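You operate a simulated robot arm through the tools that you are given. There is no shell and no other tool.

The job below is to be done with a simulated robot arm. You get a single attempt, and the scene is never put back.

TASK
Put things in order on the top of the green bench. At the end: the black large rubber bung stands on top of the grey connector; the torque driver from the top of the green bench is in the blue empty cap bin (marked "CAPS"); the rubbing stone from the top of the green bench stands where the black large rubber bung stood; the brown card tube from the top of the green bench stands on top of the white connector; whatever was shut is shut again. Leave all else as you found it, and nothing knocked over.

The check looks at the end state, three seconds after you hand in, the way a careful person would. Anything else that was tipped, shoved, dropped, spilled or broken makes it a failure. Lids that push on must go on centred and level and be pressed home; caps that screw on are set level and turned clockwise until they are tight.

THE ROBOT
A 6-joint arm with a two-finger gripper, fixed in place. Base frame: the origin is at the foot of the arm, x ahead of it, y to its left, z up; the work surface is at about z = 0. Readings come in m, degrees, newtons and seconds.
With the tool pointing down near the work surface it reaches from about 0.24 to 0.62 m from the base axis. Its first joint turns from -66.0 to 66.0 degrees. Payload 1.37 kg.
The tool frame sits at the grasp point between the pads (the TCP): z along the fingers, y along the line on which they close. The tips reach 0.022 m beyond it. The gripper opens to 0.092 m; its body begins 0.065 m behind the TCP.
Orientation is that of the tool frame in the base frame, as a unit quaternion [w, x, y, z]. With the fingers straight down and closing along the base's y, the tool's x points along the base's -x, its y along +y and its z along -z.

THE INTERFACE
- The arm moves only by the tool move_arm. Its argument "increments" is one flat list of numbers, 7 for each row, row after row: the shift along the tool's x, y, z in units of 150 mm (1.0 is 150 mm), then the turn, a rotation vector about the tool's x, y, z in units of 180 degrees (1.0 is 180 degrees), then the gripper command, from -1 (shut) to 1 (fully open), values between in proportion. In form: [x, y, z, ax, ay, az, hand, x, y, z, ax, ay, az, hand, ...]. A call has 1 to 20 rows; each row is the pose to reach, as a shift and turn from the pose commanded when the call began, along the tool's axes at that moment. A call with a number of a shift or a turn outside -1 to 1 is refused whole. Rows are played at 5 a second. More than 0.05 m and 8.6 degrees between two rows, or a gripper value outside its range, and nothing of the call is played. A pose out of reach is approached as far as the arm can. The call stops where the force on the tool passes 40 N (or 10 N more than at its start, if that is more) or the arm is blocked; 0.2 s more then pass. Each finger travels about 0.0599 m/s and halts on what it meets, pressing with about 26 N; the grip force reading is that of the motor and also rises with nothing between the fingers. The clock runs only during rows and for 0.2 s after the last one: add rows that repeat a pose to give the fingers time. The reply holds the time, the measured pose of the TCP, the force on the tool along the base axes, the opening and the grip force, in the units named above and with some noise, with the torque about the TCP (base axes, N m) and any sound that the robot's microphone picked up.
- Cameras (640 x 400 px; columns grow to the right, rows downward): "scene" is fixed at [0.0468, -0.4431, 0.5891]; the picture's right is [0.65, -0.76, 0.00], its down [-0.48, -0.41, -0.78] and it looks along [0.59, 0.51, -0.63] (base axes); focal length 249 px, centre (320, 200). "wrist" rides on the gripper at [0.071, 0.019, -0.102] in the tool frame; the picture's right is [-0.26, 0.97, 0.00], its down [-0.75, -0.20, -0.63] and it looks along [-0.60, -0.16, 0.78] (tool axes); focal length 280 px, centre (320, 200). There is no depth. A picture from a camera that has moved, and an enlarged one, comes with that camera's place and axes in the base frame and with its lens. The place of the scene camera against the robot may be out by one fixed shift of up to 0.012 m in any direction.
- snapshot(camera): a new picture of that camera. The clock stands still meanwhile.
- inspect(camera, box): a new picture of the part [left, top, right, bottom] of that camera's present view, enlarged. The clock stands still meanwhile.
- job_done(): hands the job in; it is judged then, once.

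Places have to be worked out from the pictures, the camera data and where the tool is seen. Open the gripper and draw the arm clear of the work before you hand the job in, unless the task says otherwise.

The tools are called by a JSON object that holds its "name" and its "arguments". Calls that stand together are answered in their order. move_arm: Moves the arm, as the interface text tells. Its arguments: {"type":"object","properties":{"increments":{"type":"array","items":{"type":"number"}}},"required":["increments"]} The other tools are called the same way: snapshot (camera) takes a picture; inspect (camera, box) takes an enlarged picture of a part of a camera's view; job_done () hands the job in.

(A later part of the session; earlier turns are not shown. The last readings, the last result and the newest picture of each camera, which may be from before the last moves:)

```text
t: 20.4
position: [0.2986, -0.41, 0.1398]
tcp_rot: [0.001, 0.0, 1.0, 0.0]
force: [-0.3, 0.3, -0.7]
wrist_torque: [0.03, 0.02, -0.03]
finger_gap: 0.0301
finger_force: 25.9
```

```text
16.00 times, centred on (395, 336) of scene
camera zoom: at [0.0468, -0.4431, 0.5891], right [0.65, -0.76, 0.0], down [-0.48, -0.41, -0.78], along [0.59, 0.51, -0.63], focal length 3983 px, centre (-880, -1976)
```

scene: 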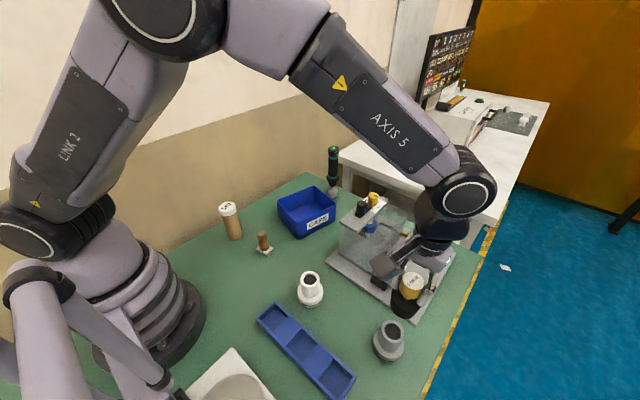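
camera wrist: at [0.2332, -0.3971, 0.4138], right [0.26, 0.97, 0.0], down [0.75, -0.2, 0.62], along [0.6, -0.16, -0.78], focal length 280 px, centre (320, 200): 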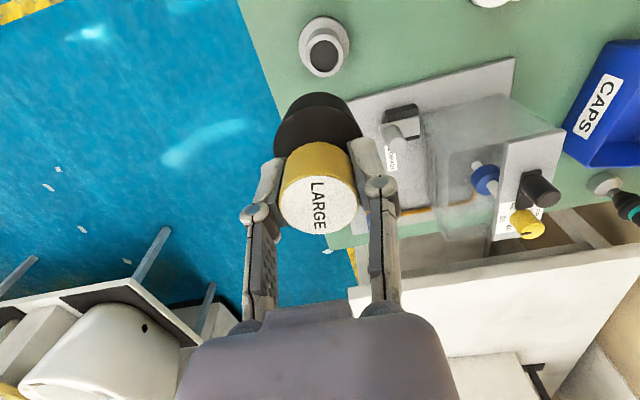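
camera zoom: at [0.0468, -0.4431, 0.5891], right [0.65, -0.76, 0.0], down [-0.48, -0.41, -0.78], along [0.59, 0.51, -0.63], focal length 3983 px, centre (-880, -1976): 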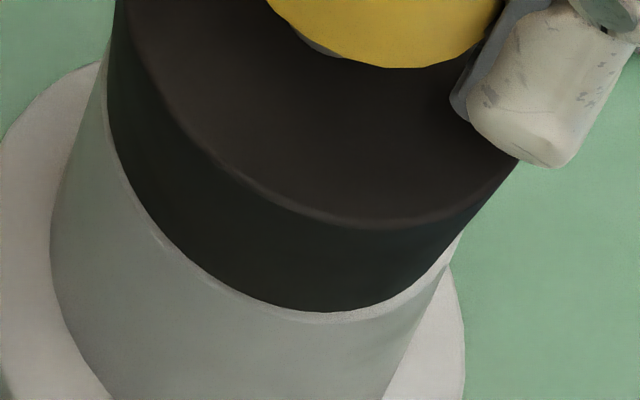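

Nearly touching; a further small lowering to find contact by force.

{"name": "move_arm", "arguments": {"increments": [0, 0, 0.004, 0, 0, 0, -1, 0, 0, 0.008, 0, 0, 0, -1, 0, 0, 0.008, 0, 0, 0, -1]}}

{"name": "inspect", "arguments": {"camera": "scene", "box": [380, 325, 410, 347]}}

{"name": "inspect", "arguments": {"camera": "wrist", "box": [280, 50, 370, 120]}}

```text
t: 21.2
position: [0.3, -0.4091, 0.138]
tcp_rot: [0.0, 0.0, 1.0, -0.001]
force: [0.3, 0.2, -1.9]
wrist_torque: [-0.02, -0.01, -0.01]
finger_gap: 0.0299
finger_force: 26.1
```

```text
16.00 times, centred on (395, 336) of scene
camera zoom: at [0.0468, -0.4431, 0.5891], right [0.65, -0.76, 0.0], down [-0.48, -0.41, -0.78], along [0.59, 0.51, -0.63], focal length 3983 px, centre (-880, -1976)
```

zoom: 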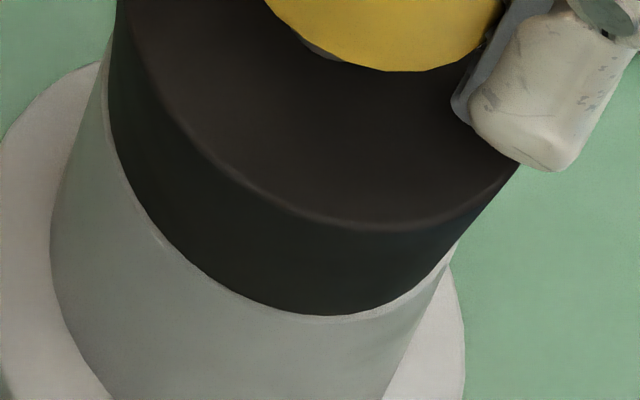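

```text
5.71 times, centred on (325, 85) of wrist
camera zoom: at [0.2303, -0.3918, 0.2407], right [0.26, 0.97, 0.0], down [0.75, -0.2, 0.63], along [0.6, -0.16, -0.78], focal length 1602 px, centre (291, 857)
```

zoom: 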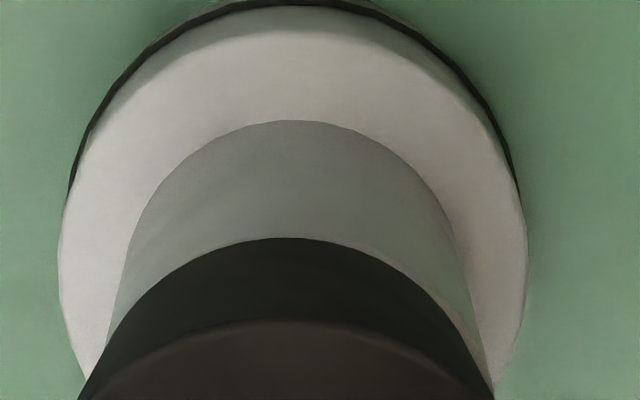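

{"name": "move_arm", "arguments": {"increments": [0, 0, 0.0035, 0, 0, 0, -1, 0, 0, 0.007, 0, 0, 0, -1, 0, 0, 0.0105, 0, 0, 0, -1, 0, 0, 0.0105, 0, 0, 0, -1]}}

{"name": "inspect", "arguments": {"camera": "scene", "box": [380, 325, 410, 347]}}

```text
t: 22.2
position: [0.2996, -0.4089, 0.137]
tcp_rot: [-0.001, 0.0, 1.0, 0.0]
force: [-0.6, 0.0, -1.9]
wrist_torque: [-0.01, -0.01, 0.0]
finger_gap: 0.03
finger_force: 25.3
```

```text
16.00 times, centred on (395, 336) of scene
camera zoom: at [0.0468, -0.4431, 0.5891], right [0.65, -0.76, 0.0], down [-0.48, -0.41, -0.78], along [0.59, 0.51, -0.63], focal length 3983 px, centre (-880, -1976)
```

zoom: 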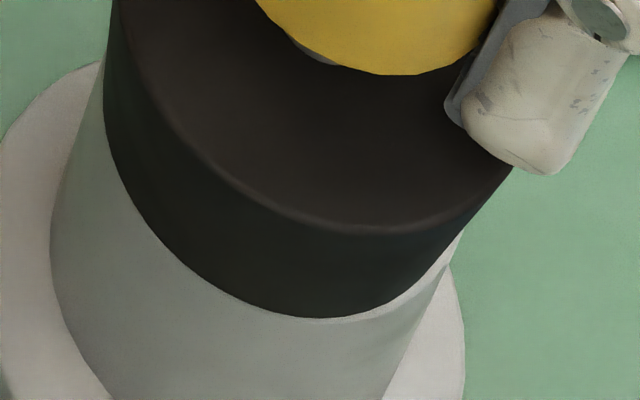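

{"name": "move_arm", "arguments": {"increments": [-0.002, -0.002, 0.0035, 0, 0, 0, -1, -0.002, -0.002, 0.007, 0, 0, 0, -1, -0.002, -0.002, 0.0105, 0, 0, 0, -1, -0.002, -0.002, 0.0105, 0, 0, 0, -1]}}

{"name": "inspect", "arguments": {"camera": "scene", "box": [380, 325, 410, 347]}}

```text
t: 23.2
position: [0.3024, -0.4117, 0.1369]
tcp_rot: [0.001, 0.0, 1.0, -0.001]
force: [-3.5, 2.4, 20.1]
wrist_torque: [0.07, 0.28, -0.03]
finger_gap: 0.0304
finger_force: 25.9
```

```text
16.00 times, centred on (395, 336) of scene
camera zoom: at [0.0467, -0.443, 0.5892], right [0.65, -0.76, 0.0], down [-0.48, -0.41, -0.78], along [0.59, 0.51, -0.63], focal length 3983 px, centre (-880, -1976)
```

zoom: 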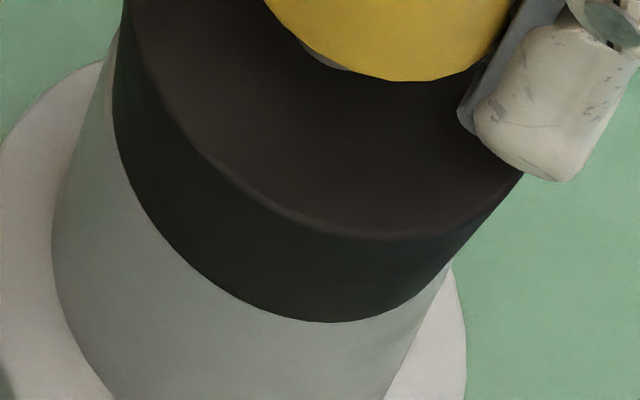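

Contact at about 20 N. I'll relieve it by about 0.5 mm, then check the force before opening.

{"name": "move_arm", "arguments": {"increments": [0, 0, -0.003, 0, 0, 0, -1, 0, 0, -0.003, 0, 0, 0, -1]}}

{"name": "inspect", "arguments": {"camera": "wrist", "box": [260, 50, 380, 140]}}

```text
t: 23.8
position: [0.3002, -0.4117, 0.1354]
tcp_rot: [0.0, 0.0, 1.0, -0.002]
force: [0.8, -0.2, 17.1]
wrist_torque: [-0.09, -0.02, 0.0]
finger_gap: 0.0302
finger_force: 26.1
```

```text
4.44 times, centred on (320, 95) of wrist
camera zoom: at [0.2311, -0.392, 0.2375], right [0.26, 0.97, 0.0], down [0.75, -0.2, 0.63], along [0.6, -0.17, -0.78], focal length 1246 px, centre (320, 667)
```

zoom: 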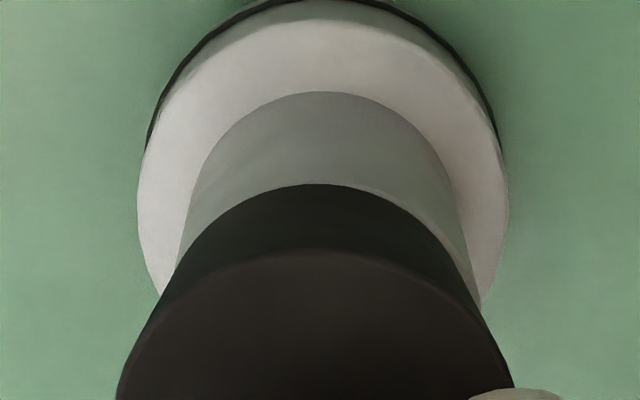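

{"name": "move_arm", "arguments": {"increments": [0, 0, -0.004, 0, 0, 0, -1, 0, 0, -0.005, 0, 0, 0, -1]}}

```text
t: 24.4
position: [0.3001, -0.4103, 0.1369]
tcp_rot: [-0.001, 0.0, 1.0, 0.0]
force: [1.0, -1.6, 4.7]
wrist_torque: [-0.13, -0.17, 0.03]
finger_gap: 0.0299
finger_force: 26.0
```

The load is down to about 5 N and the bung rests on the ring. Opening the gripper gently to about 55 mm.

{"name": "move_arm", "arguments": {"increments": [0, 0, 0, 0, 0, 0, -0.3, 0, 0, 0, 0, 0, 0, -0.1, 0, 0, 0, 0, 0, 0, 0.2, 0, 0, 0, 0, 0, 0, 0.2]}}

{"name": "inspect", "arguments": {"camera": "scene", "box": [360, 280, 450, 370]}}

{"name": "inspect", "arguments": {"camera": "wrist", "box": [240, 50, 400, 200]}}

```text
t: 25.4
position: [0.3012, -0.4098, 0.1357]
tcp_rot: [-0.001, 0.0, 1.0, 0.0]
force: [0.0, 0.1, -0.7]
wrist_torque: [0.0, 0.01, 0.03]
finger_gap: 0.0552
finger_force: 0.1
```

```text
4.44 times, centred on (405, 325) of scene
camera zoom: at [0.0468, -0.4431, 0.5891], right [0.65, -0.76, 0.0], down [-0.48, -0.41, -0.78], along [0.59, 0.51, -0.63], focal length 1106 px, centre (-58, -356)
```

zoom: 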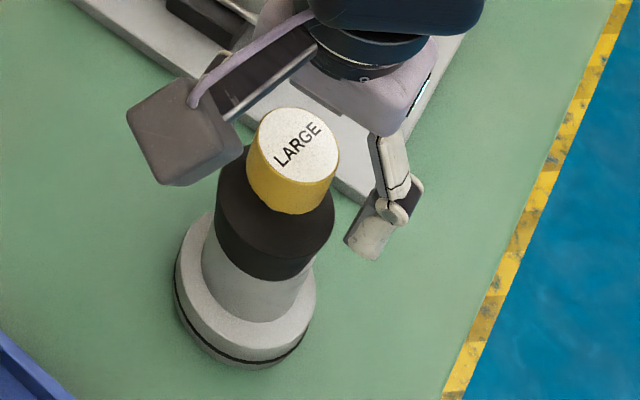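

```text
2.67 times, centred on (320, 125) of wrist
camera zoom: at [0.2311, -0.3919, 0.2385], right [0.26, 0.97, 0.0], down [0.75, -0.2, 0.63], along [0.6, -0.16, -0.78], focal length 748 px, centre (320, 400)
```

zoom: 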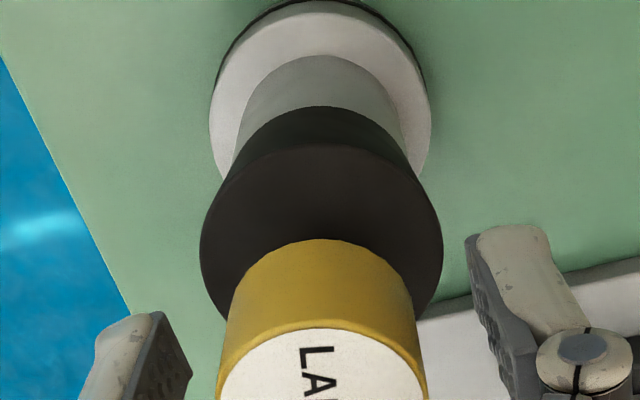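

The bung stands on the grey connector. I'll retreat straight up and head towards the rubbing stone.

{"name": "move_arm", "arguments": {"increments": [0, 0, -0.1, 0, 0, 0, 0.2, 0, 0, -0.3, 0, 0, 0, 0.2, 0, 0, -0.55, 0, 0, 0, 0.2, 0, 0, -0.8, 0, 0, 0, 0.2, 0, 0, -1.0, 0, 0, 0, 0.2]}}

{"name": "move_arm", "arguments": {"increments": [0, 0.25, 0, 0, 0, 0, 0.2, 0, 0.5, 0, 0, 0, 0, 0.2, 0, 0.75, 0, 0, 0, 0, 0.2, 0, 1.0, 0, 0, 0, 0, 0.2]}}

{"name": "move_arm", "arguments": {"increments": [0, 0.25, 0, 0, 0, 0, 0.2, 0, 0.5, 0, 0, 0, 0, 0.2, 0, 0.75, 0, 0, 0, 0, 0.2, 0, 1.0, 0, 0, 0, 0, 0.2]}}

{"name": "snapshot", "arguments": {"camera": "wrist"}}

{"name": "snapshot", "arguments": {"camera": "scene"}}

```text
t: 26.6
position: [0.3005, -0.4109, 0.284]
tcp_rot: [0.0, 0.0, 1.0, 0.0]
force: [0.5, -0.3, 0.6]
wrist_torque: [-0.01, 0.02, 0.01]
finger_gap: 0.0552
finger_force: 0.1
```

```text
t: 27.6
position: [0.3001, -0.2616, 0.2865]
tcp_rot: [0.0, 0.0, 1.0, 0.001]
force: [0.1, 1.0, 0.0]
wrist_torque: [0.01, 0.02, -0.03]
finger_gap: 0.0551
finger_force: 0.0
```

```text
t: 28.6
position: [0.2998, -0.1099, 0.2852]
tcp_rot: [0.0, 0.0, 1.0, 0.0]
force: [0.5, 0.3, -0.6]
wrist_torque: [-0.02, 0.01, 0.02]
finger_gap: 0.0551
finger_force: 0.0
```

```text
taken
camera wrist: at [0.2301, -0.0911, 0.3869], right [0.26, 0.96, 0.0], down [0.75, -0.21, 0.62], along [0.6, -0.16, -0.78], focal length 280 px, centre (320, 200)
```

wrist: 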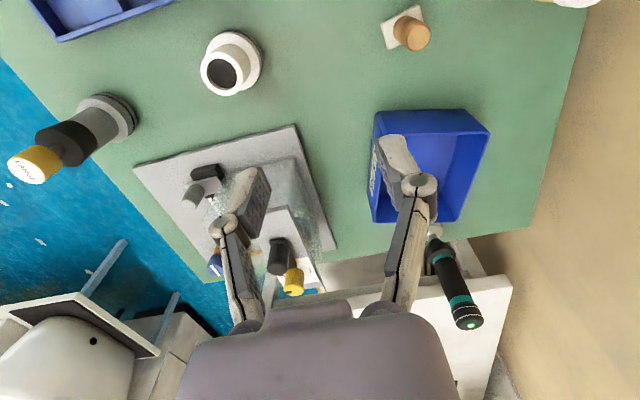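

```text
taken
```

scene: 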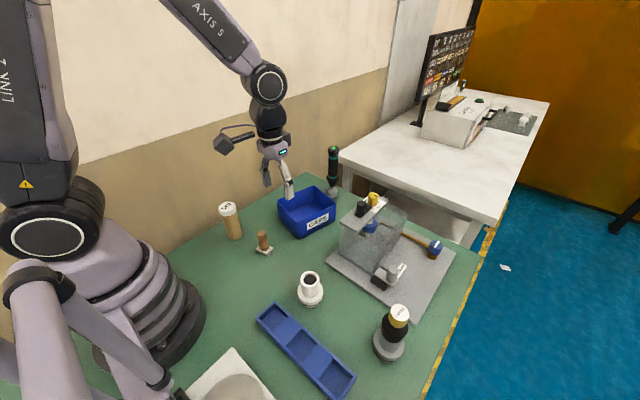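

This view shows the stone, white connector and bin together. I'll enlarge each one to measure positions.

{"name": "inspect", "arguments": {"camera": "wrist", "box": [365, 0, 445, 60]}}

{"name": "inspect", "arguments": {"camera": "wrist", "box": [185, 15, 285, 105]}}

{"name": "inspect", "arguments": {"camera": "wrist", "box": [350, 90, 510, 240]}}

```text
6.67 times, centred on (405, 30) of wrist
camera zoom: at [0.2301, -0.0911, 0.3869], right [0.26, 0.96, 0.0], down [0.75, -0.21, 0.62], along [0.6, -0.16, -0.78], focal length 1869 px, centre (-247, 1333)
```

zoom: 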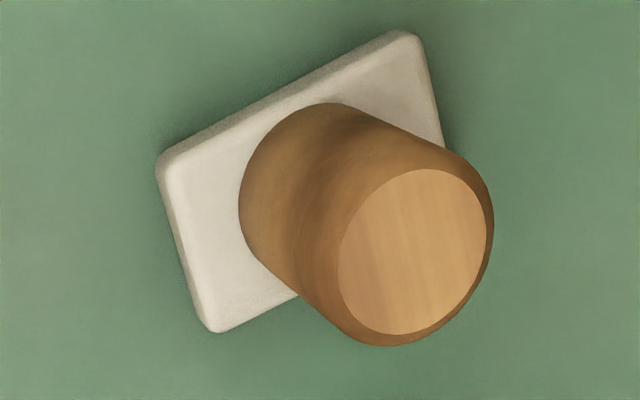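

```text
4.44 times, centred on (235, 60) of wrist
camera zoom: at [0.2301, -0.0911, 0.3869], right [0.26, 0.96, 0.0], down [0.75, -0.21, 0.62], along [0.6, -0.16, -0.78], focal length 1246 px, centre (698, 822)
```

zoom: 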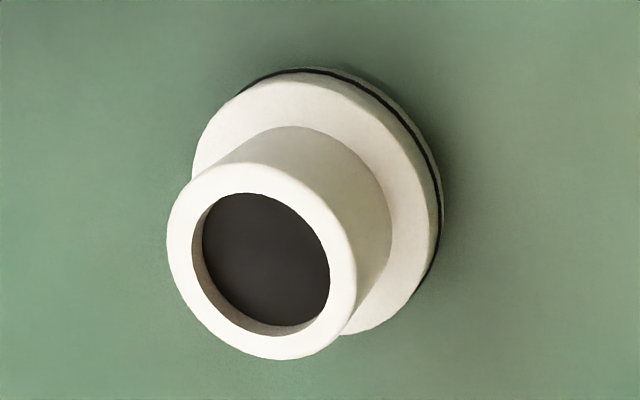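

```text
2.67 times, centred on (430, 165) of wrist
camera zoom: at [0.2301, -0.0911, 0.3869], right [0.26, 0.96, 0.0], down [0.75, -0.21, 0.62], along [0.6, -0.16, -0.78], focal length 748 px, centre (27, 293)
```

zoom: 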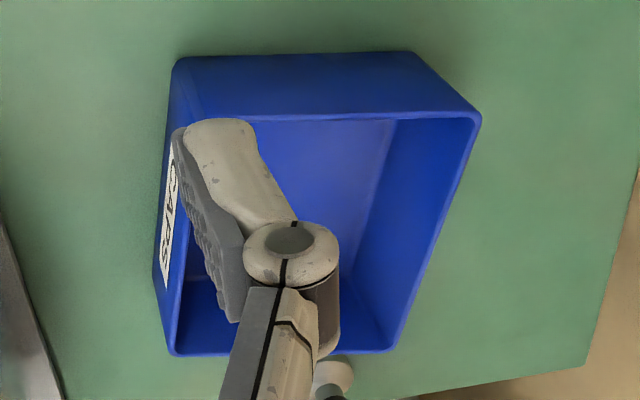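

The stone's handle axis is at about (0.301, -0.010), the white connector ring at (0.281, -0.210), and the bin centre at (0.484, -0.010). I'll move over the stone and lower partway.

{"name": "move_arm", "arguments": {"increments": [-0.003, 0.22, 0, 0, 0, 0, 0.2, -0.006, 0.44, 0, 0, 0, 0, 0.2, -0.009, 0.67, 0, 0, 0, 0, 0.2, -0.009, 0.67, 0.25, 0, 0, 0, 0.2, -0.009, 0.67, 0.5, 0, 0, 0, 0.2, -0.009, 0.67, 0.75, 0, 0, 0, 0.2, -0.009, 0.67, 0.95, 0, 0, 0, 0.2, -0.009, 0.67, 0.95, 0, 0, 0, 0.2]}}

{"name": "snapshot", "arguments": {"camera": "wrist"}}

{"name": "snapshot", "arguments": {"camera": "scene"}}

```text
t: 30.4
position: [0.302, -0.0101, 0.1413]
tcp_rot: [0.0, 0.0, 1.0, 0.0]
force: [-0.1, 0.3, 0.3]
wrist_torque: [0.0, 0.0, 0.04]
finger_gap: 0.0549
finger_force: 0.1
```

```text
taken
camera wrist: at [0.2324, 0.0087, 0.2442], right [0.26, 0.96, 0.0], down [0.75, -0.2, 0.63], along [0.6, -0.16, -0.78], focal length 280 px, centre (320, 200)
```

wrist: 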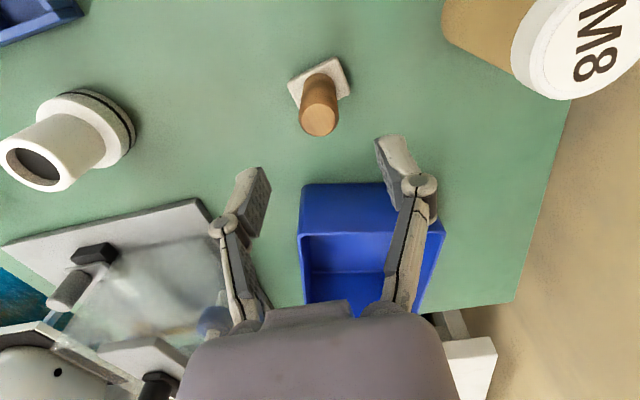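

```text
taken
```

scene: 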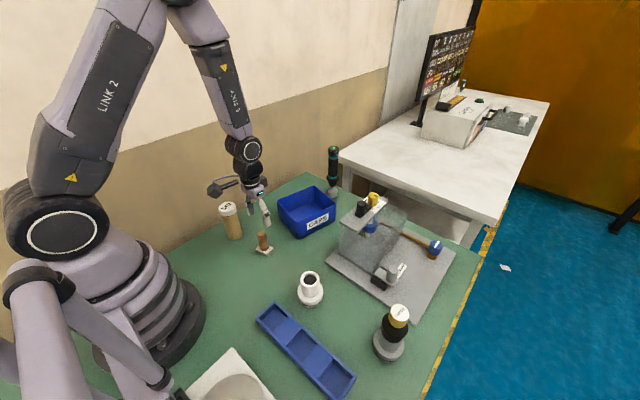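

The handle is centred under the tool to within 2 mm. Descending to grip the handle at z about 0.053.

{"name": "move_arm", "arguments": {"increments": [0.005, -0.001, 0.2, 0, 0, 0, 0.2, 0.01, -0.002, 0.4, 0, 0, 0, 0.2, 0.01, -0.002, 0.5, 0, 0, 0, 0.2, 0.01, -0.002, 0.585, 0, 0, 0, 0.2, 0.01, -0.002, 0.585, 0, 0, 0, 0.2]}}

{"name": "snapshot", "arguments": {"camera": "wrist"}}

```text
t: 31.6
position: [0.2994, -0.0089, 0.0544]
tcp_rot: [0.0, 0.0, 1.0, 0.0]
force: [-0.4, 0.4, 1.1]
wrist_torque: [-0.02, -0.02, -0.02]
finger_gap: 0.0552
finger_force: 0.0
```

```text
taken
camera wrist: at [0.23, 0.0085, 0.1565], right [0.26, 0.97, 0.0], down [0.75, -0.2, 0.63], along [0.6, -0.16, -0.78], focal length 280 px, centre (320, 200)
```

wrist: 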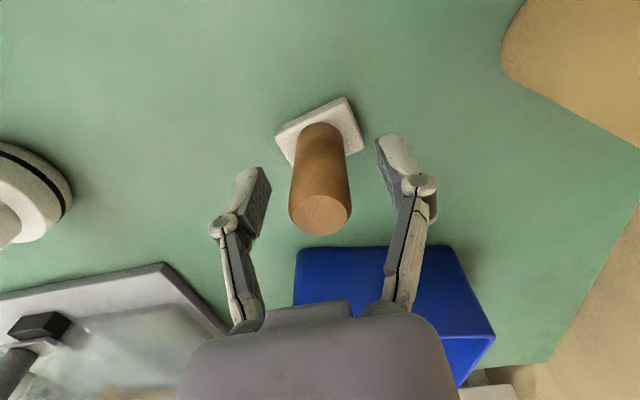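

The handle is between the pads. Closing.

{"name": "move_arm", "arguments": {"increments": [0, 0, 0, 0, 0, 0, -0.2, 0, 0, 0, 0, 0, 0, -1, 0, 0, 0, 0, 0, 0, -1, 0, 0, 0, 0, 0, 0, -1]}}

{"name": "inspect", "arguments": {"camera": "wrist", "box": [220, 80, 420, 250]}}

```text
t: 32.6
position: [0.2994, -0.0098, 0.0543]
tcp_rot: [-0.001, 0.0, 1.0, 0.0]
force: [0.0, 0.1, 0.4]
wrist_torque: [0.05, -0.02, -0.01]
finger_gap: 0.025
finger_force: 26.1
```

```text
2.35 times, centred on (320, 165) of wrist
camera zoom: at [0.2299, 0.0085, 0.1567], right [0.26, 0.97, 0.0], down [0.75, -0.2, 0.63], along [0.6, -0.16, -0.78], focal length 660 px, centre (320, 282)
```

zoom: 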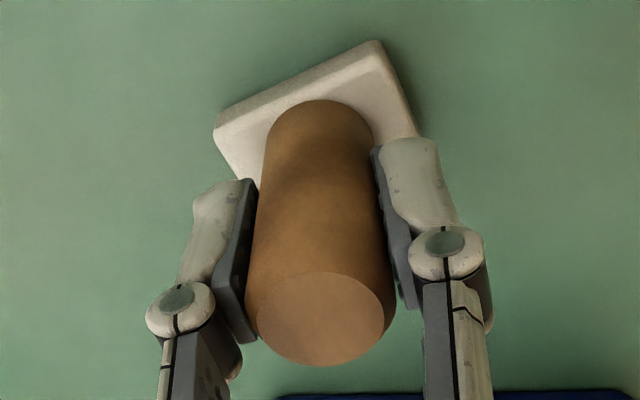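

Stone gripped (25 mm). Lifting straight up, then carrying it over the bin towards the bung's old spot.

{"name": "move_arm", "arguments": {"increments": [0, 0, -0.05, 0, 0, 0, -1, 0, 0, -0.2, 0, 0, 0, -1, 0, 0, -0.4, 0, 0, 0, -1, 0, 0, -0.6, 0, 0, 0, -1, 0, 0, -0.8, 0, 0, 0, -1, 0, 0, -1.0, 0, 0, 0, -1, 0, 0, -1.0, 0, 0, 0, -1]}}

{"name": "move_arm", "arguments": {"increments": [-0.2, 0.07, -0.05, 0, 0, 0, -1, -0.4, 0.14, -0.1, 0, 0, 0, -1, -0.6, 0.22, -0.13, 0, 0, 0, -1, -0.8, 0.3, -0.13, 0, 0, 0, -1, -1.0, 0.37, -0.13, 0, 0, 0, -1, -1.0, 0.37, -0.13, 0, 0, 0, -1]}}

{"name": "move_arm", "arguments": {"increments": [-0.2, 0.07, 0, 0, 0, 0, -1, -0.4, 0.14, 0, 0, 0, 0, -1, -0.6, 0.22, 0, 0, 0, 0, -1, -0.8, 0.3, 0, 0, 0, 0, -1, -1.0, 0.37, 0, 0, 0, 0, -1, -1.0, 0.37, 0, 0, 0, 0, -1]}}

{"name": "snapshot", "arguments": {"camera": "wrist"}}

{"name": "snapshot", "arguments": {"camera": "scene"}}

```text
t: 34.2
position: [0.3016, -0.0109, 0.2067]
tcp_rot: [0.0, 0.0, 1.0, 0.0]
force: [0.1, 0.1, -0.3]
wrist_torque: [0.03, -0.01, -0.01]
finger_gap: 0.0248
finger_force: 25.5
```

```text
t: 35.6
position: [0.4504, 0.0437, 0.2252]
tcp_rot: [0.0, 0.0, 1.0, 0.0]
force: [0.4, -0.8, -0.8]
wrist_torque: [-0.02, 0.02, -0.01]
finger_gap: 0.0245
finger_force: 25.9
```

```text
t: 37.0
position: [0.6014, 0.1009, 0.223]
tcp_rot: [-0.001, 0.0, 1.0, -0.001]
force: [0.0, 0.6, -1.4]
wrist_torque: [0.01, -0.01, 0.03]
finger_gap: 0.025
finger_force: 26.1
```

```text
taken
camera wrist: at [0.5318, 0.1196, 0.3246], right [0.26, 0.97, 0.0], down [0.75, -0.2, 0.62], along [0.6, -0.16, -0.78], focal length 280 px, centre (320, 200)
```

wrist: 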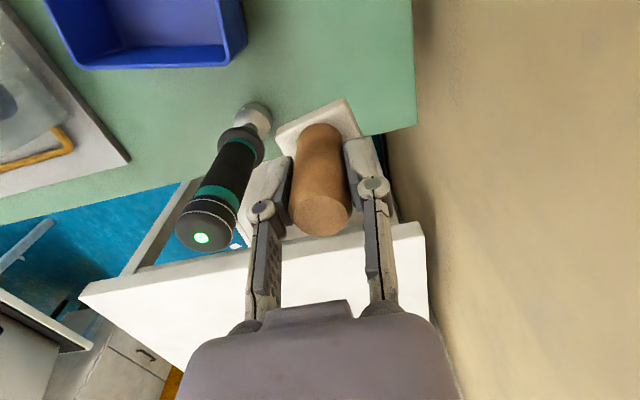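

```text
taken
```

scene: 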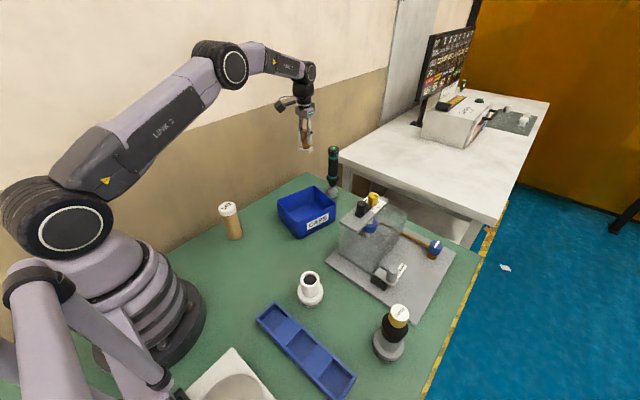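

Now moving over the bung's original spot at (0.6230, 0.110) and lowering most of the way.

{"name": "move_arm", "arguments": {"increments": [-0.075, 0.03, 0, 0, 0, 0, -1, -0.149, 0.06, 0, 0, 0, 0, -1, -0.149, 0.06, 0.2, 0, 0, 0, -1, -0.149, 0.06, 0.4, 0, 0, 0, -1, -0.149, 0.06, 0.6, 0, 0, 0, -1, -0.149, 0.06, 0.8, 0, 0, 0, -1, -0.149, 0.06, 0.98, 0, 0, 0, -1, -0.149, 0.06, 0.98, 0, 0, 0, -1]}}

{"name": "snapshot", "arguments": {"camera": "wrist"}}

{"name": "inspect", "arguments": {"camera": "scene", "box": [240, 100, 400, 220]}}

```text
t: 38.8
position: [0.6233, 0.1119, 0.0801]
tcp_rot: [0.0, 0.001, 1.0, 0.0]
force: [0.7, -0.2, -1.2]
wrist_torque: [-0.02, -0.03, -0.01]
finger_gap: 0.0248
finger_force: 25.7
```

```text
taken
camera wrist: at [0.5533, 0.1297, 0.1817], right [0.26, 0.97, 0.0], down [0.75, -0.2, 0.63], along [0.6, -0.16, -0.78], focal length 280 px, centre (320, 200)
```

wrist: 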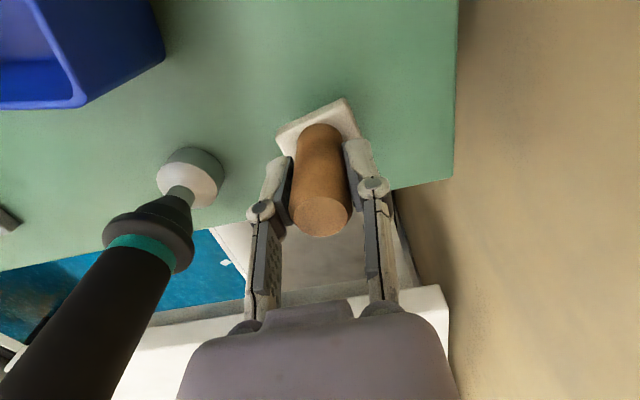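

```text
3.33 times, centred on (320, 160) of scene
camera zoom: at [0.0468, -0.4431, 0.5891], right [0.65, -0.76, 0.0], down [-0.48, -0.41, -0.78], along [0.59, 0.51, -0.63], focal length 830 px, centre (320, 333)
```

zoom: 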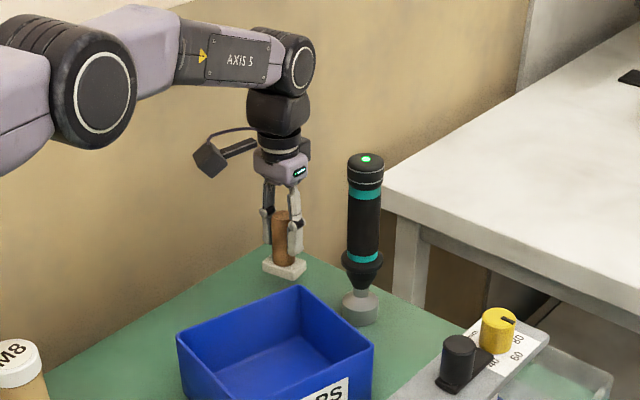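

The stone hovers about 25 mm above the spot. Lowering to just above the bench and then comparing with the earlier bung view.

{"name": "move_arm", "arguments": {"increments": [0, 0, 0.05, 0, 0, 0, -1, 0, 0, 0.1, 0, 0, 0, -1, 0, 0, 0.14, 0, 0, 0, -1, 0, 0, 0.14, 0, 0, 0, -1]}}

{"name": "snapshot", "arguments": {"camera": "wrist"}}

```text
t: 39.8
position: [0.6221, 0.1089, 0.0575]
tcp_rot: [0.0, 0.0, 1.0, 0.001]
force: [0.6, 0.9, -1.4]
wrist_torque: [0.01, 0.02, 0.0]
finger_gap: 0.0248
finger_force: 25.7
```

```text
taken
camera wrist: at [0.5529, 0.1283, 0.1594], right [0.26, 0.97, 0.0], down [0.75, -0.2, 0.63], along [0.6, -0.16, -0.78], focal length 280 px, centre (320, 200)
```

wrist: 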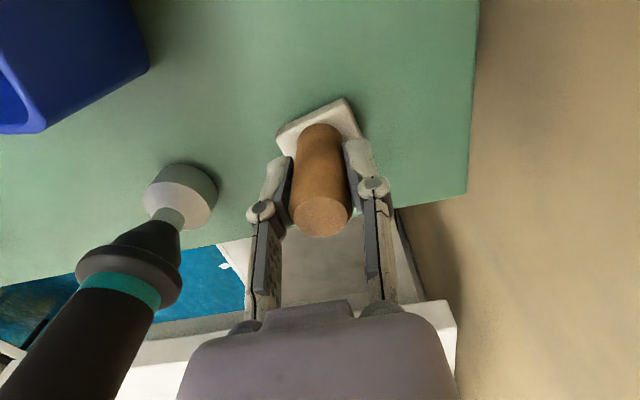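

The view matches the bung-grip view almost pixel for pixel (driver base, bench corner and bin corner all coincide), so the stone is over the right spot. Lowering in 1 mm steps to contact.

{"name": "move_arm", "arguments": {"increments": [0, 0, 0.007, 0, 0, 0, -1, 0, 0, 0.013, 0, 0, 0, -1, 0, 0, 0.017, 0, 0, 0, -1, 0, 0, 0.017, 0, 0, 0, -1]}}

```text
t: 40.8
position: [0.6223, 0.1093, 0.0541]
tcp_rot: [0.0, 0.0, 1.0, 0.0]
force: [-0.1, 0.0, -0.4]
wrist_torque: [-0.07, 0.0, 0.03]
finger_gap: 0.0247
finger_force: 25.8
```

{"name": "move_arm", "arguments": {"increments": [0, 0, 0.0035, 0, 0, 0, -1, 0, 0, 0.007, 0, 0, 0, -1, 0, 0, 0.007, 0, 0, 0, -1]}}

```text
t: 41.6
position: [0.6222, 0.1091, 0.0565]
tcp_rot: [0.001, -0.001, 1.0, 0.0]
force: [-3.1, -1.8, 7.5]
wrist_torque: [-0.03, 0.15, -0.02]
finger_gap: 0.0249
finger_force: 25.7
```

Contact at about 7.5 N: the stone is on the bench. Opening gently.

{"name": "move_arm", "arguments": {"increments": [0, 0, -0.002, 0, 0, 0, -0.4, 0, 0, -0.002, 0, 0, 0, -0.2, 0, 0, -0.002, 0, 0, 0, 0.1, 0, 0, -0.002, 0, 0, 0, 0.1]}}

{"name": "snapshot", "arguments": {"camera": "wrist"}}

```text
t: 42.6
position: [0.6229, 0.1091, 0.0546]
tcp_rot: [0.0, 0.0, 1.0, 0.0]
force: [-0.1, 0.2, -0.4]
wrist_torque: [-0.02, -0.03, 0.01]
finger_gap: 0.0506
finger_force: 0.1
```

```text
taken
camera wrist: at [0.553, 0.1281, 0.1564], right [0.26, 0.97, 0.0], down [0.75, -0.2, 0.63], along [0.6, -0.16, -0.78], focal length 280 px, centre (320, 200)
```

wrist: 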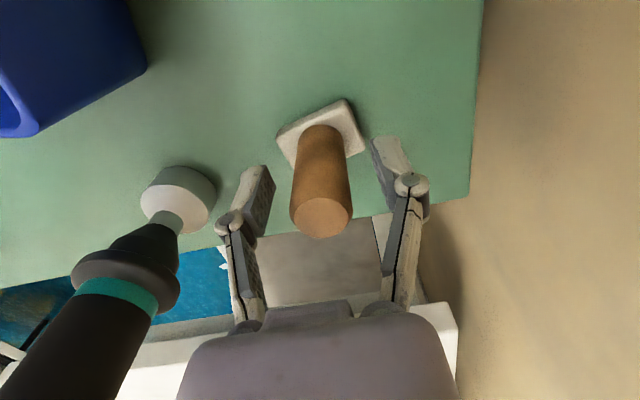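

The stone stands upright on the bung's old spot. Lifting clear, then moving back and across for a view of the driver.

{"name": "move_arm", "arguments": {"increments": [0, 0, -0.15, 0, 0, 0, 0.1, 0, 0, -0.4, 0, 0, 0, 0.1, 0, 0, -0.7, 0, 0, 0, 0.1, 0, 0, -1.0, 0, 0, 0, 0.1]}}

{"name": "move_arm", "arguments": {"increments": [0.1, 0, -0.15, 0, 0, 0, 0.3, 0.2, -0.05, -0.3, 0, 0, 0, 0.5, 0.3, -0.25, -0.35, 0, 0, 0, 0.6, 0.4, -0.45, -0.35, 0, 0, 0, 0.6, 0.4, -0.66, -0.35, 0, 0, 0, 0.6, 0.4, -0.66, -0.35, 0, 0, 0, 0.6]}}

{"name": "snapshot", "arguments": {"camera": "wrist"}}

{"name": "inspect", "arguments": {"camera": "scene", "box": [240, 100, 400, 220]}}

```text
t: 43.6
position: [0.623, 0.1108, 0.2046]
tcp_rot: [0.001, 0.0, 1.0, 0.0]
force: [0.3, 0.6, -0.2]
wrist_torque: [0.03, -0.01, 0.0]
finger_gap: 0.0505
finger_force: 0.1
```

```text
t: 45.0
position: [0.5632, 0.0121, 0.2562]
tcp_rot: [0.0, 0.0, 1.0, 0.0]
force: [-0.4, 1.2, -0.8]
wrist_torque: [0.03, 0.02, 0.0]
finger_gap: 0.0737
finger_force: 0.0
```

```text
taken
camera wrist: at [0.4933, 0.0305, 0.3577], right [0.26, 0.97, 0.0], down [0.75, -0.2, 0.63], along [0.6, -0.16, -0.78], focal length 280 px, centre (320, 200)
```

wrist: 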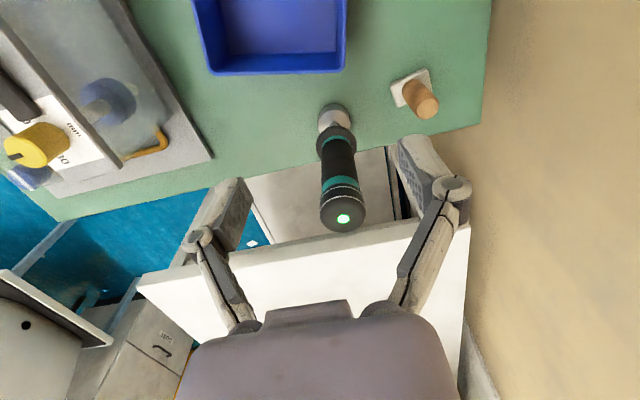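

```text
3.33 times, centred on (320, 160) of scene
camera zoom: at [0.0468, -0.4431, 0.5891], right [0.65, -0.76, 0.0], down [-0.48, -0.41, -0.78], along [0.59, 0.51, -0.63], focal length 830 px, centre (320, 333)
```

zoom: 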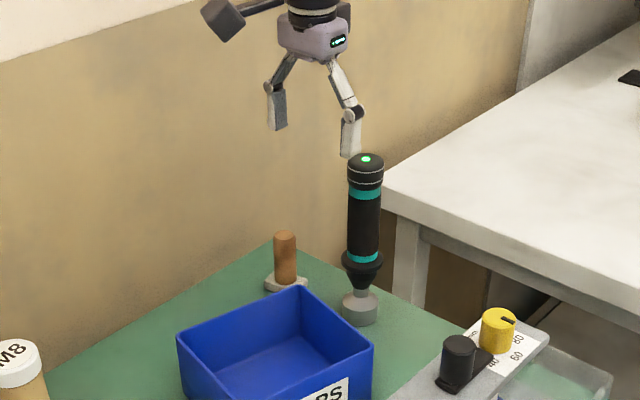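

{"name": "inspect", "arguments": {"camera": "wrist", "box": [290, 90, 390, 240]}}

{"name": "inspect", "arguments": {"camera": "wrist", "box": [300, 90, 370, 150]}}

```text
2.67 times, centred on (340, 165) of wrist
camera zoom: at [0.4933, 0.0305, 0.3577], right [0.26, 0.97, 0.0], down [0.75, -0.2, 0.63], along [0.6, -0.16, -0.78], focal length 748 px, centre (267, 293)
```

zoom: 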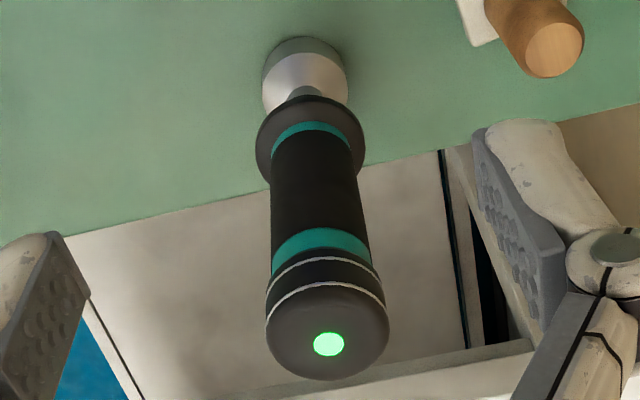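

```text
6.67 times, centred on (335, 120) of wrist
camera zoom: at [0.4933, 0.0305, 0.3577], right [0.26, 0.97, 0.0], down [0.75, -0.2, 0.63], along [0.6, -0.16, -0.78], focal length 1869 px, centre (220, 733)
```

zoom: 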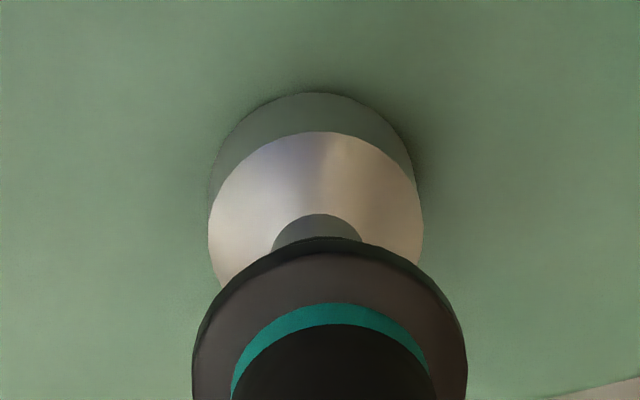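

The driver is vertical with its axis at about (0.641, 0.010). I'll move above it at z about 0.236 (tips clear of its top) and check.

{"name": "move_arm", "arguments": {"increments": [-0.17, -0.004, 0.04, 0, 0, 0, 0.6, -0.34, -0.008, 0.08, 0, 0, 0, 0.6, -0.52, -0.012, 0.13, 0, 0, 0, 0.6, -0.52, -0.012, 0.13, 0, 0, 0, 0.6]}}

{"name": "snapshot", "arguments": {"camera": "wrist"}}

{"name": "inspect", "arguments": {"camera": "scene", "box": [260, 80, 400, 210]}}

```text
t: 46.0
position: [0.6344, 0.009, 0.2368]
tcp_rot: [-0.001, 0.0, 1.0, 0.0]
force: [0.8, 0.0, 0.2]
wrist_torque: [-0.01, 0.0, 0.03]
finger_gap: 0.0737
finger_force: 0.1
out of reach, approached as far as the arm can: row 3, 4
```

```text
taken
camera wrist: at [0.5655, 0.0277, 0.3378], right [0.26, 0.97, 0.0], down [0.75, -0.2, 0.62], along [0.6, -0.16, -0.78], focal length 280 px, centre (320, 200)
```

wrist: 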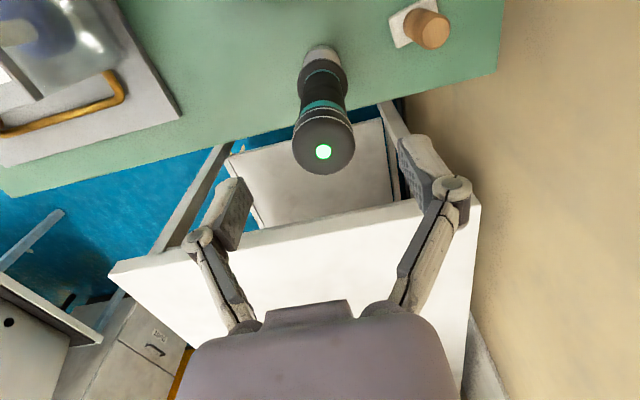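

```text
3.08 times, centred on (330, 145) of scene
camera zoom: at [0.0468, -0.4431, 0.5891], right [0.65, -0.76, 0.0], down [-0.48, -0.41, -0.78], along [0.59, 0.51, -0.63], focal length 766 px, centre (289, 369)
```

zoom: 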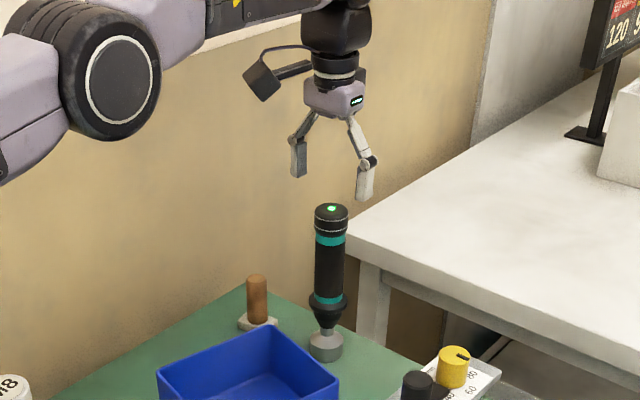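

At this height the reach stops at x about 0.634, but lower down it extends further. The fingers straddle the driver in y, so I'll descend partway with the same target and see how far x reaches.

{"name": "move_arm", "arguments": {"increments": [0, 0.003, 0.15, 0, 0, 0, 0.6, 0, 0.005, 0.3, 0, 0, 0, 0.6, 0, 0.007, 0.45, 0, 0, 0, 0.6, 0, 0.007, 0.45, 0, 0, 0, 0.6]}}

{"name": "snapshot", "arguments": {"camera": "wrist"}}

```text
t: 47.0
position: [0.6359, 0.0107, 0.1679]
tcp_rot: [-0.001, 0.0, 1.0, 0.001]
force: [0.4, 0.7, -0.1]
wrist_torque: [-0.02, 0.0, -0.01]
finger_gap: 0.0738
finger_force: 0.1
```

```text
taken
camera wrist: at [0.566, 0.0294, 0.2702], right [0.26, 0.97, 0.0], down [0.75, -0.2, 0.62], along [0.6, -0.16, -0.78], focal length 280 px, centre (320, 200)
```

wrist: 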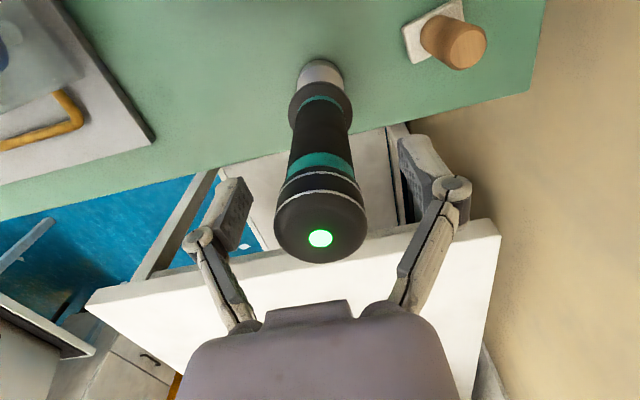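

The reach grows as we lower. The driver is about 4–5 mm further in x; descending to z about 0.144 while shifting +5 mm in x.

{"name": "move_arm", "arguments": {"increments": [0, -0.003, 0.06, 0, 0, 0, 0.6, -0.015, -0.006, 0.12, 0, 0, 0, 0.6, -0.032, -0.006, 0.16, 0, 0, 0, 0.6, -0.032, -0.006, 0.16, 0, 0, 0, 0.6]}}

{"name": "snapshot", "arguments": {"camera": "wrist"}}

{"name": "inspect", "arguments": {"camera": "scene", "box": [280, 110, 390, 210]}}

```text
t: 48.0
position: [0.6415, 0.0095, 0.1439]
tcp_rot: [0.0, -0.001, 1.0, 0.0]
force: [0.4, -0.5, 0.8]
wrist_torque: [-0.01, 0.0, 0.0]
finger_gap: 0.0738
finger_force: 0.1
```

```text
taken
camera wrist: at [0.5708, 0.0283, 0.2462], right [0.26, 0.97, 0.0], down [0.75, -0.2, 0.62], along [0.6, -0.16, -0.78], focal length 280 px, centre (320, 200)
```

wrist: 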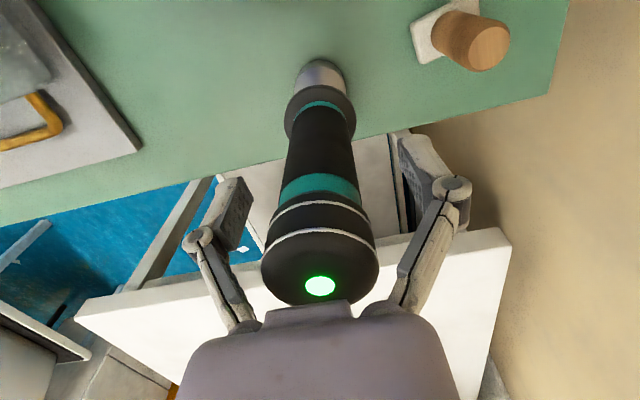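

```text
4.00 times, centred on (335, 160) of scene
camera zoom: at [0.0468, -0.4431, 0.5891], right [0.65, -0.76, 0.0], down [-0.48, -0.41, -0.78], along [0.59, 0.51, -0.63], focal length 996 px, centre (260, 360)
```

zoom: 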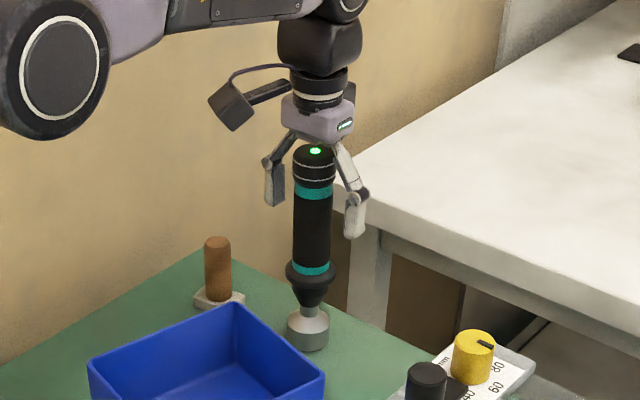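

Centred on the driver with the palm about 12 mm above its top. Closing the grip.

{"name": "move_arm", "arguments": {"increments": [0, 0, 0, 0, 0, 0, 0.1, 0, 0, 0, 0, 0, 0, -0.3, 0, 0, 0, 0, 0, 0, -1, 0, 0, 0, 0, 0, 0, -1, 0, 0, 0, 0, 0, 0, -1]}}

{"name": "snapshot", "arguments": {"camera": "wrist"}}

{"name": "inspect", "arguments": {"camera": "scene", "box": [280, 110, 390, 210]}}

```text
t: 49.2
position: [0.6403, 0.0102, 0.1445]
tcp_rot: [0.0, 0.0, 1.0, 0.001]
force: [-0.5, 0.0, 1.8]
wrist_torque: [-0.02, 0.14, -0.01]
finger_gap: 0.0431
finger_force: 26.3
```

```text
taken
camera wrist: at [0.5708, 0.0283, 0.2465], right [0.26, 0.97, 0.0], down [0.75, -0.2, 0.62], along [0.6, -0.16, -0.78], focal length 280 px, centre (320, 200)
```

wrist: 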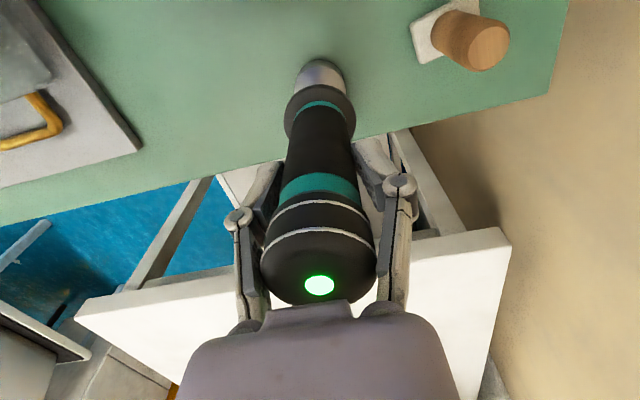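

```text
4.00 times, centred on (335, 160) of scene
camera zoom: at [0.0468, -0.4431, 0.5891], right [0.65, -0.76, 0.0], down [-0.48, -0.41, -0.78], along [0.59, 0.51, -0.63], focal length 996 px, centre (260, 360)
```

zoom: 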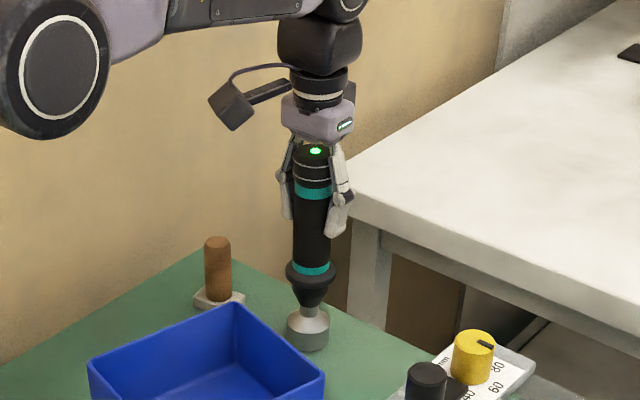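

The gap reads 43 mm, wider than I judged the handle to be, so I'll look closely at what the fingers are touching.

{"name": "inspect", "arguments": {"camera": "wrist", "box": [220, 120, 420, 320]}}

{"name": "inspect", "arguments": {"camera": "scene", "box": [315, 130, 350, 175]}}

```text
2.00 times, centred on (320, 220) of wrist
camera zoom: at [0.5708, 0.0283, 0.2465], right [0.26, 0.97, 0.0], down [0.75, -0.2, 0.62], along [0.6, -0.16, -0.78], focal length 561 px, centre (320, 160)
```

zoom: 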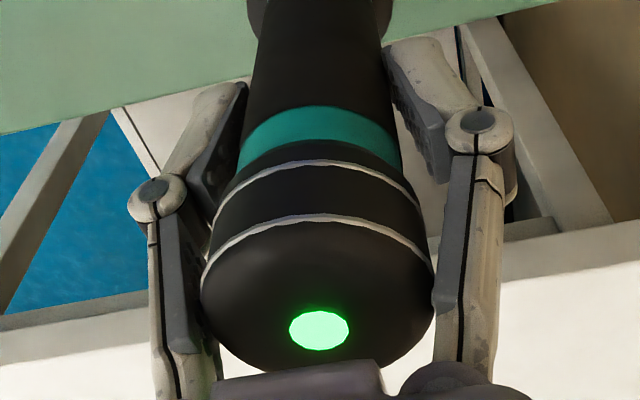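

```text
8.89 times, centred on (332, 152) of scene
camera zoom: at [0.0468, -0.4431, 0.5891], right [0.65, -0.76, 0.0], down [-0.48, -0.41, -0.78], along [0.59, 0.51, -0.63], focal length 2213 px, centre (209, 622)
```

zoom: 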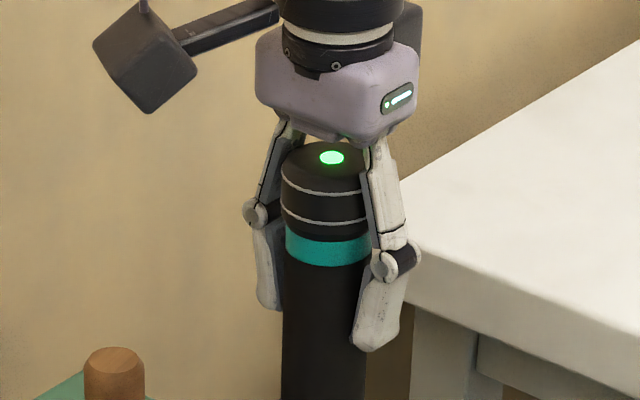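

The finger links, not the pads, touched the driver's cap near the palm. I'll reopen and grip higher, on the cap, with the driver's top only about 22 mm above the tool point.

{"name": "move_arm", "arguments": {"increments": [0, 0, 0, 0, 0, 0, 0.1, 0, 0, 0, 0, 0, 0, 0.5, 0, 0, 0, 0, 0, 0, 0.5, 0, 0, -0.06, 0, 0, 0, 0.5, 0, 0, -0.12, 0, 0, 0, 0.5, 0, 0, -0.19, 0, 0, 0, 0.5, 0, 0, -0.19, 0, 0, 0, 0.5]}}

{"name": "snapshot", "arguments": {"camera": "wrist"}}

{"name": "inspect", "arguments": {"camera": "scene", "box": [300, 120, 370, 210]}}

```text
t: 50.8
position: [0.6417, 0.009, 0.1738]
tcp_rot: [0.0, -0.001, 1.0, 0.0]
force: [0.2, 0.6, 0.5]
wrist_torque: [0.02, -0.02, 0.05]
finger_gap: 0.0691
finger_force: 0.0
```

```text
taken
camera wrist: at [0.5705, 0.0274, 0.2758], right [0.26, 0.97, 0.0], down [0.75, -0.2, 0.63], along [0.6, -0.16, -0.78], focal length 280 px, centre (320, 200)
```

wrist: 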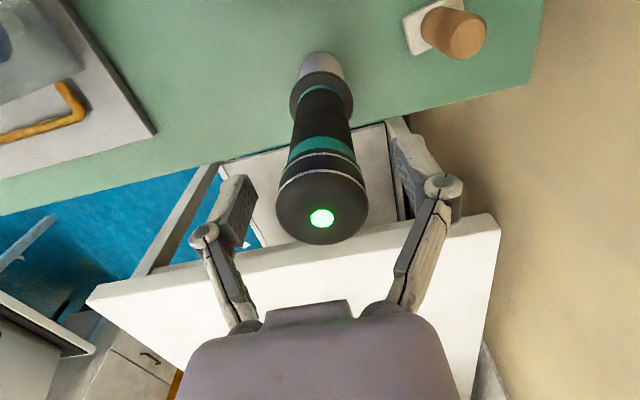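

```text
4.44 times, centred on (335, 165) of scene
camera zoom: at [0.0468, -0.4431, 0.5891], right [0.65, -0.76, 0.0], down [-0.48, -0.41, -0.78], along [0.59, 0.51, -0.63], focal length 1106 px, centre (253, 356)
```

zoom: 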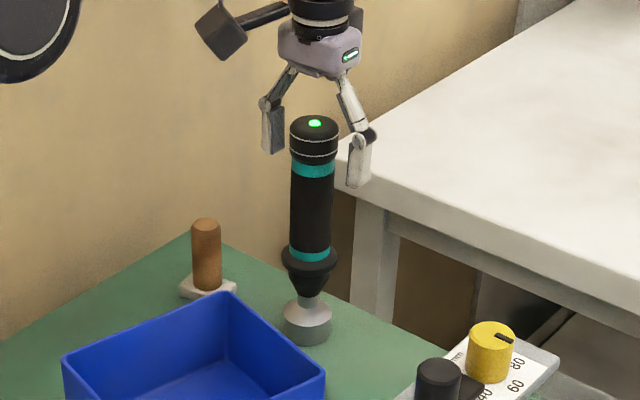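

{"name": "move_arm", "arguments": {"increments": [0, 0.002, 0, 0, 0, 0, 0.1, 0, 0.002, 0, 0, 0, 0, -0.2, 0, 0.002, 0, 0, 0, 0, -1, 0, 0.002, 0, 0, 0, 0, -1, 0, 0.002, 0, 0, 0, 0, -1]}}

{"name": "inspect", "arguments": {"camera": "wrist", "box": [220, 100, 420, 300]}}

{"name": "inspect", "arguments": {"camera": "scene", "box": [300, 120, 370, 210]}}

```text
t: 52.0
position: [0.641, 0.0097, 0.1744]
tcp_rot: [0.0, 0.0, 1.0, 0.0]
force: [-0.5, -0.2, 1.4]
wrist_torque: [0.03, 0.05, -0.03]
finger_gap: 0.0345
finger_force: 26.1
```

```text
2.00 times, centred on (320, 200) of wrist
camera zoom: at [0.5704, 0.0279, 0.2757], right [0.26, 0.97, 0.0], down [0.75, -0.2, 0.63], along [0.6, -0.16, -0.78], focal length 561 px, centre (320, 200)
```

zoom: 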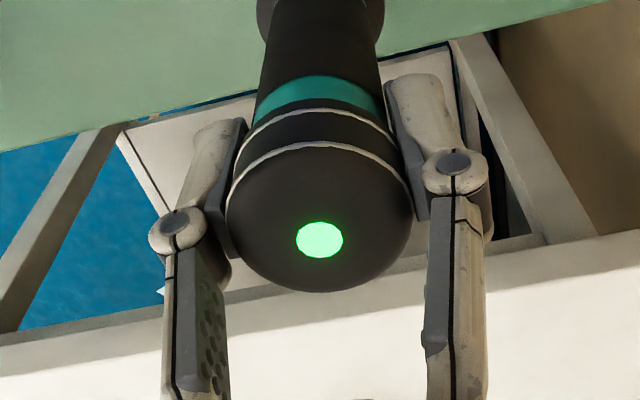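

```text
4.44 times, centred on (335, 165) of scene
camera zoom: at [0.0468, -0.4431, 0.5891], right [0.65, -0.76, 0.0], down [-0.48, -0.41, -0.78], along [0.59, 0.51, -0.63], focal length 1106 px, centre (253, 356)
```

zoom: 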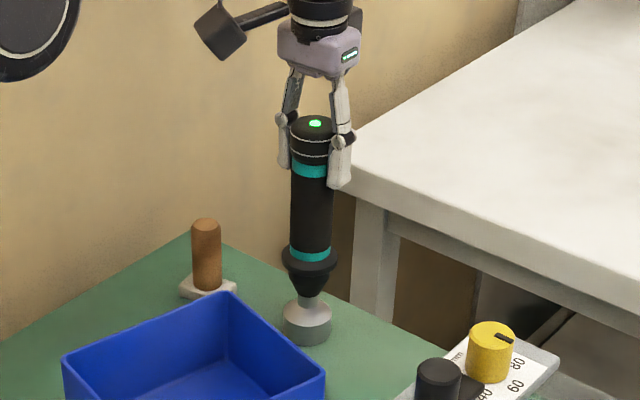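

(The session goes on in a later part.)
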